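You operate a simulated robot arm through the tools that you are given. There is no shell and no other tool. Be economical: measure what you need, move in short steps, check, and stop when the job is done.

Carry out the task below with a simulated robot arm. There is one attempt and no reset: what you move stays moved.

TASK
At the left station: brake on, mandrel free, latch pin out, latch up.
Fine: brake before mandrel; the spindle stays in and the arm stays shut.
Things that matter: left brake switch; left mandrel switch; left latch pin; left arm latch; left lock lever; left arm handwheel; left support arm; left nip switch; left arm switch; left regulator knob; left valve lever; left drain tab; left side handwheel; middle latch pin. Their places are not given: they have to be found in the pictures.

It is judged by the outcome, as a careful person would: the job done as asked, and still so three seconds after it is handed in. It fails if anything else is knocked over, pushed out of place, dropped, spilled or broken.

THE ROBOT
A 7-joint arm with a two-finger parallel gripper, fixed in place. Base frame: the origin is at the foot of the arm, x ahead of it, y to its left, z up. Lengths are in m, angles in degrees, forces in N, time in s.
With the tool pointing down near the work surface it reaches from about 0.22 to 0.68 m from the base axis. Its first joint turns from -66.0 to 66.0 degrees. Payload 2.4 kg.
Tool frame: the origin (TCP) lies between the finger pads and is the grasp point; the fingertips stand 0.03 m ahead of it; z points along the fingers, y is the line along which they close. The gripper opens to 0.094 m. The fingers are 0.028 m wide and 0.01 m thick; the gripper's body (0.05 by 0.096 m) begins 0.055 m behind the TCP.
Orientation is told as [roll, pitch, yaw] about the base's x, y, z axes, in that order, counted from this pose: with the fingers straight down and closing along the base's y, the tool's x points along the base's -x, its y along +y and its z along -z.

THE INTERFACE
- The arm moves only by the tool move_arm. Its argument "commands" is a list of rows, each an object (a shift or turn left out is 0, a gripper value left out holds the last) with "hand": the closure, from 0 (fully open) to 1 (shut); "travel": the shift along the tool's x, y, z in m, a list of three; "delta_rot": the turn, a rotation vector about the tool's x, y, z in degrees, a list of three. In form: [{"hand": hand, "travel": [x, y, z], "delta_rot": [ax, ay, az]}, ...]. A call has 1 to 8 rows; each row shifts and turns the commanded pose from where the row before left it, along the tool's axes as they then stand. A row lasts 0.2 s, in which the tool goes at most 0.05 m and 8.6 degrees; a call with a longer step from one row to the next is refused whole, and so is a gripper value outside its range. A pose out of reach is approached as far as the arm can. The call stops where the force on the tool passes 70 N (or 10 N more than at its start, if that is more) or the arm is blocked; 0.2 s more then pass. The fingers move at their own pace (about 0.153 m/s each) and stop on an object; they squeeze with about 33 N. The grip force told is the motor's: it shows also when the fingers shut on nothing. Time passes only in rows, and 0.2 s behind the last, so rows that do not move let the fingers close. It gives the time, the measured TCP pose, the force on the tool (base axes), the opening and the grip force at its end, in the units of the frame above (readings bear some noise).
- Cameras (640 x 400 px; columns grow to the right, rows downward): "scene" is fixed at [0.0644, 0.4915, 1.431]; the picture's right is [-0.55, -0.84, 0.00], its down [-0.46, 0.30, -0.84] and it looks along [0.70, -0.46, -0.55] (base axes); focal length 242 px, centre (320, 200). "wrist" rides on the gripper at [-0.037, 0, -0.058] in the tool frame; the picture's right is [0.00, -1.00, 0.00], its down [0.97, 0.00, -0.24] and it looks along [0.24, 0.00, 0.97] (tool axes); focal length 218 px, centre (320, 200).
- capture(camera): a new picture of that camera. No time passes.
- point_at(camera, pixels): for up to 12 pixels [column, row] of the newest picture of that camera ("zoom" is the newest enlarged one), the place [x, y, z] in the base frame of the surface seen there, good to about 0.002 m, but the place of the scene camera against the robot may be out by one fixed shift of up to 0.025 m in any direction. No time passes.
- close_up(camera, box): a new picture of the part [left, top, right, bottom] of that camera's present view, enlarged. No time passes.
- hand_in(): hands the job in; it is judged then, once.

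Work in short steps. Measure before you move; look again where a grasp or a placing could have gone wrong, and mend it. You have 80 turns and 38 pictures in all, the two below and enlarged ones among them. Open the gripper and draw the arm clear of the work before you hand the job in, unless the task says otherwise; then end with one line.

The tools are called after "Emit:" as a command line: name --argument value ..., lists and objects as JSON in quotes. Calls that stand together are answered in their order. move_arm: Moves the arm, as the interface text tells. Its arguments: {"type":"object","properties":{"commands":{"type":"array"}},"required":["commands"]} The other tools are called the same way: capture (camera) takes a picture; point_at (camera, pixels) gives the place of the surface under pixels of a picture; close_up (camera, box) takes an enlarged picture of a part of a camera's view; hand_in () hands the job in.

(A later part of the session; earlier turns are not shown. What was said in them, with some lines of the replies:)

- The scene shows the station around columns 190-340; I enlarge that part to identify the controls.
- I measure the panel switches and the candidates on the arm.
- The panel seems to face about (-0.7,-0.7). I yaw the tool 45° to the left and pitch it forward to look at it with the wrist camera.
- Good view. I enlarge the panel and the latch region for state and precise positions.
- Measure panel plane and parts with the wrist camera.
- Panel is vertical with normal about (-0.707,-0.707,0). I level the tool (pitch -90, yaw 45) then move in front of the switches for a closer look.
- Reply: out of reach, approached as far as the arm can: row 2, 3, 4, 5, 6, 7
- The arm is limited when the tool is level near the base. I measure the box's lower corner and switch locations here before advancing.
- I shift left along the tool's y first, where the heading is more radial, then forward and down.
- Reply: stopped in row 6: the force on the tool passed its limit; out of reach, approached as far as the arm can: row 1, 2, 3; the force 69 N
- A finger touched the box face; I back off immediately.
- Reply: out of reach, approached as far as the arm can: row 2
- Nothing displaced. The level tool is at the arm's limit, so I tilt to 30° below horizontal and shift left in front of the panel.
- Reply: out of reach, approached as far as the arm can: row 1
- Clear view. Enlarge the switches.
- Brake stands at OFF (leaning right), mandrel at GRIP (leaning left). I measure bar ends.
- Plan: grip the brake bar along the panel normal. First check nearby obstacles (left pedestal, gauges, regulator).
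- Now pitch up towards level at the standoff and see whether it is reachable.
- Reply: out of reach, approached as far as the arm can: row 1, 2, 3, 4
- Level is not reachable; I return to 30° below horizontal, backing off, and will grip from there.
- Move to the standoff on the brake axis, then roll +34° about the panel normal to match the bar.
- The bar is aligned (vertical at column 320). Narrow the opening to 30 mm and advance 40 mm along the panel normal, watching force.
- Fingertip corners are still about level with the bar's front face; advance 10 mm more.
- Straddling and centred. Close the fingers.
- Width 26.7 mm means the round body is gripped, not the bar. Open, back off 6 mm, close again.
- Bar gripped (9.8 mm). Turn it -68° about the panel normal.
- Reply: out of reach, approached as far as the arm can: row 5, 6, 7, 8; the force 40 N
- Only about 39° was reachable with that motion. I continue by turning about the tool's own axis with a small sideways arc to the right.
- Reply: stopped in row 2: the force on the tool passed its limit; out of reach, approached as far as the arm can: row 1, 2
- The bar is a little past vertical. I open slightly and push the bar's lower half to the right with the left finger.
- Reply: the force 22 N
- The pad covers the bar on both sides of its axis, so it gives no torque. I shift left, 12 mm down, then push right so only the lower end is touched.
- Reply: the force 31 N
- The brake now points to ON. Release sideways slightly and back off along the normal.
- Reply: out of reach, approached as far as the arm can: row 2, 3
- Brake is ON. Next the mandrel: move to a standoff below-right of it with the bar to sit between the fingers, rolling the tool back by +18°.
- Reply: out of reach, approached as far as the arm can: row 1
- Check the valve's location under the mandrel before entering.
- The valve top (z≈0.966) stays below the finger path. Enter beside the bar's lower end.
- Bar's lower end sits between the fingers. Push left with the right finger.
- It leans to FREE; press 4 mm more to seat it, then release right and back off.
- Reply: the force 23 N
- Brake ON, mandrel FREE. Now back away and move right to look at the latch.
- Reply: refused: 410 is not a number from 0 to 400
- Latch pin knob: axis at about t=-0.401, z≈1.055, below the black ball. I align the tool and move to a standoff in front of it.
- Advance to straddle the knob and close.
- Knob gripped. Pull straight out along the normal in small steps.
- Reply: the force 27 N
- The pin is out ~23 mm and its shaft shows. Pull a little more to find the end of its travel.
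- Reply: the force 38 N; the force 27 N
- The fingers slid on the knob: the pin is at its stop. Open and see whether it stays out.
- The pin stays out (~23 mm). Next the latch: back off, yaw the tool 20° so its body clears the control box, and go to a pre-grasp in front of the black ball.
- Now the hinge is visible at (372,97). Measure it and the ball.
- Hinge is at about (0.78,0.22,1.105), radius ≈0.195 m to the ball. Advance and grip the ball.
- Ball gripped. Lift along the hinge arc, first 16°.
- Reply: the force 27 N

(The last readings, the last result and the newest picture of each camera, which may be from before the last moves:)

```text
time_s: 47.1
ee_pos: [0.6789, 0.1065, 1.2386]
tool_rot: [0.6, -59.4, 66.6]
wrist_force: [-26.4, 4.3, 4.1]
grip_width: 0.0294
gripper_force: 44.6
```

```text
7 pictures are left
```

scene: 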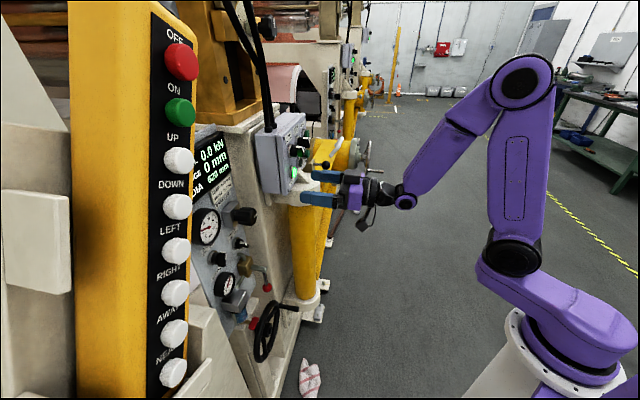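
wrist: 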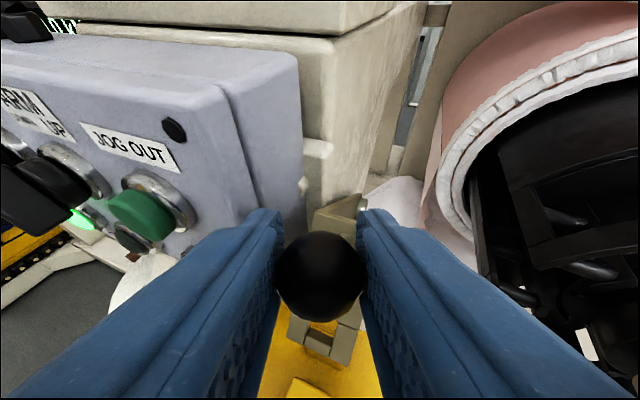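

Latch is lifting (~40°), clear of the box. Continue the arc.

Emit:
move_arm --commands '[{"travel": [-0.0258, -0.0069, 0.0051]}, {"travel": [-0.0246, -0.0078, 0.0086]}, {"travel": [-0.0229, -0.0086, 0.0119]}, {}]'

Emit:
capture --camera "wrist"

```text
time_s: 48.1
ee_pos: [0.7035, 0.1311, 1.2678]
tool_rot: [0.9, -58.8, 65.8]
wrist_force: [-24.0, -13.3, -14.6]
grip_width: 0.0297
gripper_force: 44.9
out of reach, approached as far as the arm can: row 2, 3
```

```text
6 pictures are left
```

wrist: 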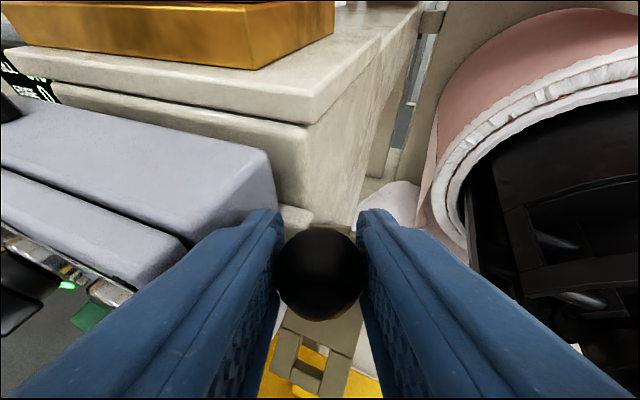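

At ~54° the arm runs out of reach; flattening the tool gives more. Pitch up 16° and continue the arc to ~64°.

Emit:
move_arm --commands '[{"delta_rot": [0, -8, 0]}, {"delta_rot": [0, -8, 0]}, {"travel": [-0.012, -0.005, 0.0109]}, {"travel": [-0.012, -0.005, 0.0109]}, {}]'

```text
time_s: 48.8
ee_pos: [0.7033, 0.1273, 1.2705]
tool_rot: [1.1, -74.1, 66.3]
wrist_force: [-26.1, -10.9, 0.5]
grip_width: 0.0299
gripper_force: 45.3
stopped in row 3: the force on the tool passed its limit (the readings are from after the stop); the commanded pose is now the measured one
```

Resistance at ~54° suggests the latch's upper stop. Open a little and see whether it stays.

Emit:
move_arm --commands '[{"hand": 0.45}, {}, {}, {}]'

Emit:
capture --camera "wrist"

```text
time_s: 49.8
ee_pos: [0.7055, 0.1292, 1.2683]
tool_rot: [1.0, -74.1, 66.1]
wrist_force: [13.7, -2.1, -2.1]
grip_width: 0.045
gripper_force: 0.1
```

```text
5 pictures are left
```

wrist: 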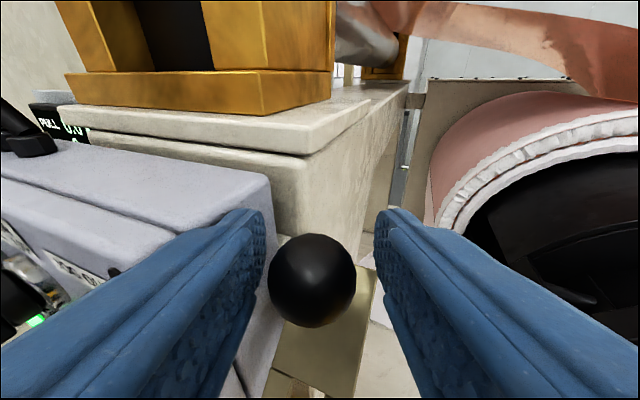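

The left finger is very near the box, and the earlier resistance may have been that. I narrow the hand slightly, back straight out, and view the result from the scene camera.

Emit:
move_arm --commands '[{"hand": 0.52}, {"travel": [0, 0, -0.03]}, {"travel": [0, 0, -0.035]}, {"travel": [0, -0.02, -0.02]}, {}]'

Emit:
close_up --camera "scene" --box '[270, 100, 398, 180]'

```text
time_s: 51.0
ee_pos: [0.6915, 0.0455, 1.2904]
tool_rot: [1.0, -74.1, 66.2]
wrist_force: [0.0, -0.6, -0.3]
grip_width: 0.0451
gripper_force: 0.1
```

```text
5.00 times, centred on (334, 140) of scene
```

zoom: 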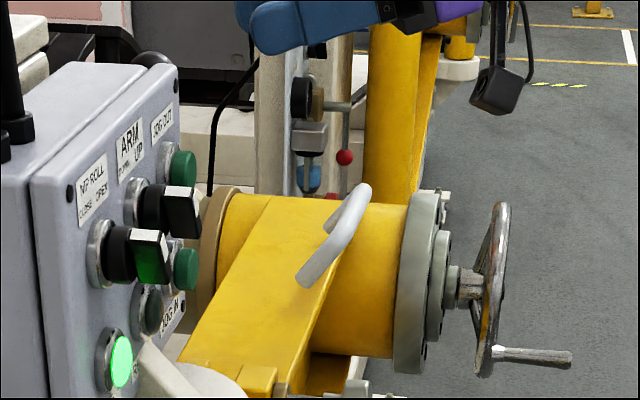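

The latch stays raised (ball peeks above the box at about (150,60) in the enlargement). Look with the wrist camera.

Emit:
capture --camera "wrist"

Emit:
point_at --camera "wrist" --pixels '[[320, 200]]'

```text
3 pictures are left
```

wrist: 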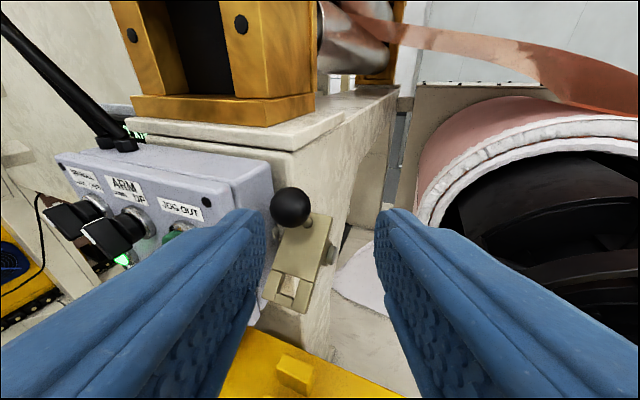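

```text
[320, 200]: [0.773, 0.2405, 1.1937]
```

Emit:
point_at --camera "wrist" --pixels '[[291, 207], [308, 228], [318, 240], [285, 262], [315, 262], [300, 300], [332, 247], [325, 225], [250, 180], [270, 190]]'

```text
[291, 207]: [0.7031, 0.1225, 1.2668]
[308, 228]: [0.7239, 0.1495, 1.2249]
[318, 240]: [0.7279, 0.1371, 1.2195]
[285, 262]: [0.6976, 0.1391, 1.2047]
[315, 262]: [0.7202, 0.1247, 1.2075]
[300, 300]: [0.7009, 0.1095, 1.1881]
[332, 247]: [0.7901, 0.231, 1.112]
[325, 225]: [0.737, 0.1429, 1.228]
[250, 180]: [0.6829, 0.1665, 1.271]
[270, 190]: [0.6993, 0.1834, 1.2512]
```

Latch sits at ~53°. To learn whether that's its stop, I'll push the ball further with closed fingertips at heading 45°, which keeps clear of the box.

Emit:
move_arm --commands '[{"hand": 1.0, "delta_rot": [6.4, 0, 1.84]}, {"delta_rot": [6.4, 0, 1.84]}, {"delta_rot": [6.4, 0, 1.84]}, {"travel": [0.039, 0, 0.0233]}, {"travel": [0, 0.0234, 0]}, {"travel": [0, 0.0234, 0]}, {}]'

```text
time_s: 52.6
ee_pos: [0.6654, 0.0863, 1.2485]
tool_rot: [1.0, -74.0, 46.2]
wrist_force: [-0.3, 0.5, -0.2]
grip_width: 0.0002
gripper_force: 32.7
```

Emit:
move_arm --commands '[{"travel": [-0.008, 0, 0.006]}, {"travel": [-0.008, 0, 0.006]}, {"travel": [-0.008, 0, 0.006]}, {"travel": [-0.008, 0, 0.006]}, {}]'

```text
time_s: 53.5
ee_pos: [0.6785, 0.0981, 1.263]
tool_rot: [1.4, -73.3, 46.4]
wrist_force: [-28.3, -9.7, 3.2]
grip_width: 0.0
gripper_force: 33.2
stopped in row 4: the force on the tool passed its limit (the readings are from after the stop); the commanded pose is now the measured one
```

Over 70 N right at contact with no motion: the latch is at its upper stop. Back off, move clear, and open the gripper.

Emit:
move_arm --commands '[{"travel": [0.005, 0, -0.015]}, {"travel": [0, -0.01, -0.04]}, {"travel": [-0.02, -0.01, -0.04]}, {"travel": [-0.02, 0, -0.04]}, {"hand": 0.0, "travel": [0, 0, -0.03]}, {}]'

Emit:
move_arm --commands '[{"delta_rot": [0, 8, 0]}, {"delta_rot": [0, 8, 0]}, {"travel": [0, 0.02, -0.02]}, {}]'

Emit:
capture --camera "wrist"

```text
time_s: 54.9
ee_pos: [0.5949, -0.0238, 1.3444]
tool_rot: [1.6, -73.1, 45.9]
wrist_force: [1.1, -0.2, 0.0]
grip_width: 0.094
gripper_force: 0.1
```

```text
time_s: 55.9
ee_pos: [0.5688, -0.0227, 1.3532]
tool_rot: [0.9, -57.1, 46.7]
wrist_force: [-0.1, -0.1, -0.7]
grip_width: 0.0943
gripper_force: 0.0
```

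```text
2 pictures are left
```

wrist: 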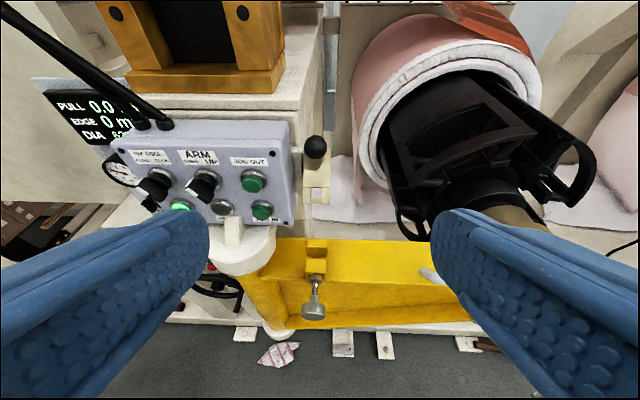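

Latch up and pin out. Final check of the switches from the scene camera.

Emit:
close_up --camera "scene" --box '[180, 120, 340, 290]'

```text
2.35 times, centred on (260, 205) of scene
```

zoom: 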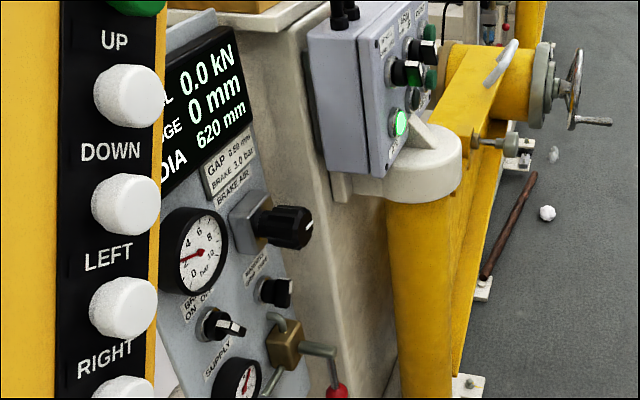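

Brake and mandrel are both switched, and everything else looks unchanged; hand in.

Emit:
hand_in

```text
The job is handed in.
```

At the left station the brake is on and the mandrel is free, switched in that order. The latch pin is out and the latch is up against its stop. The spindle and arm were not touched, though a finger bumped the left control box with no visible damage or shift.
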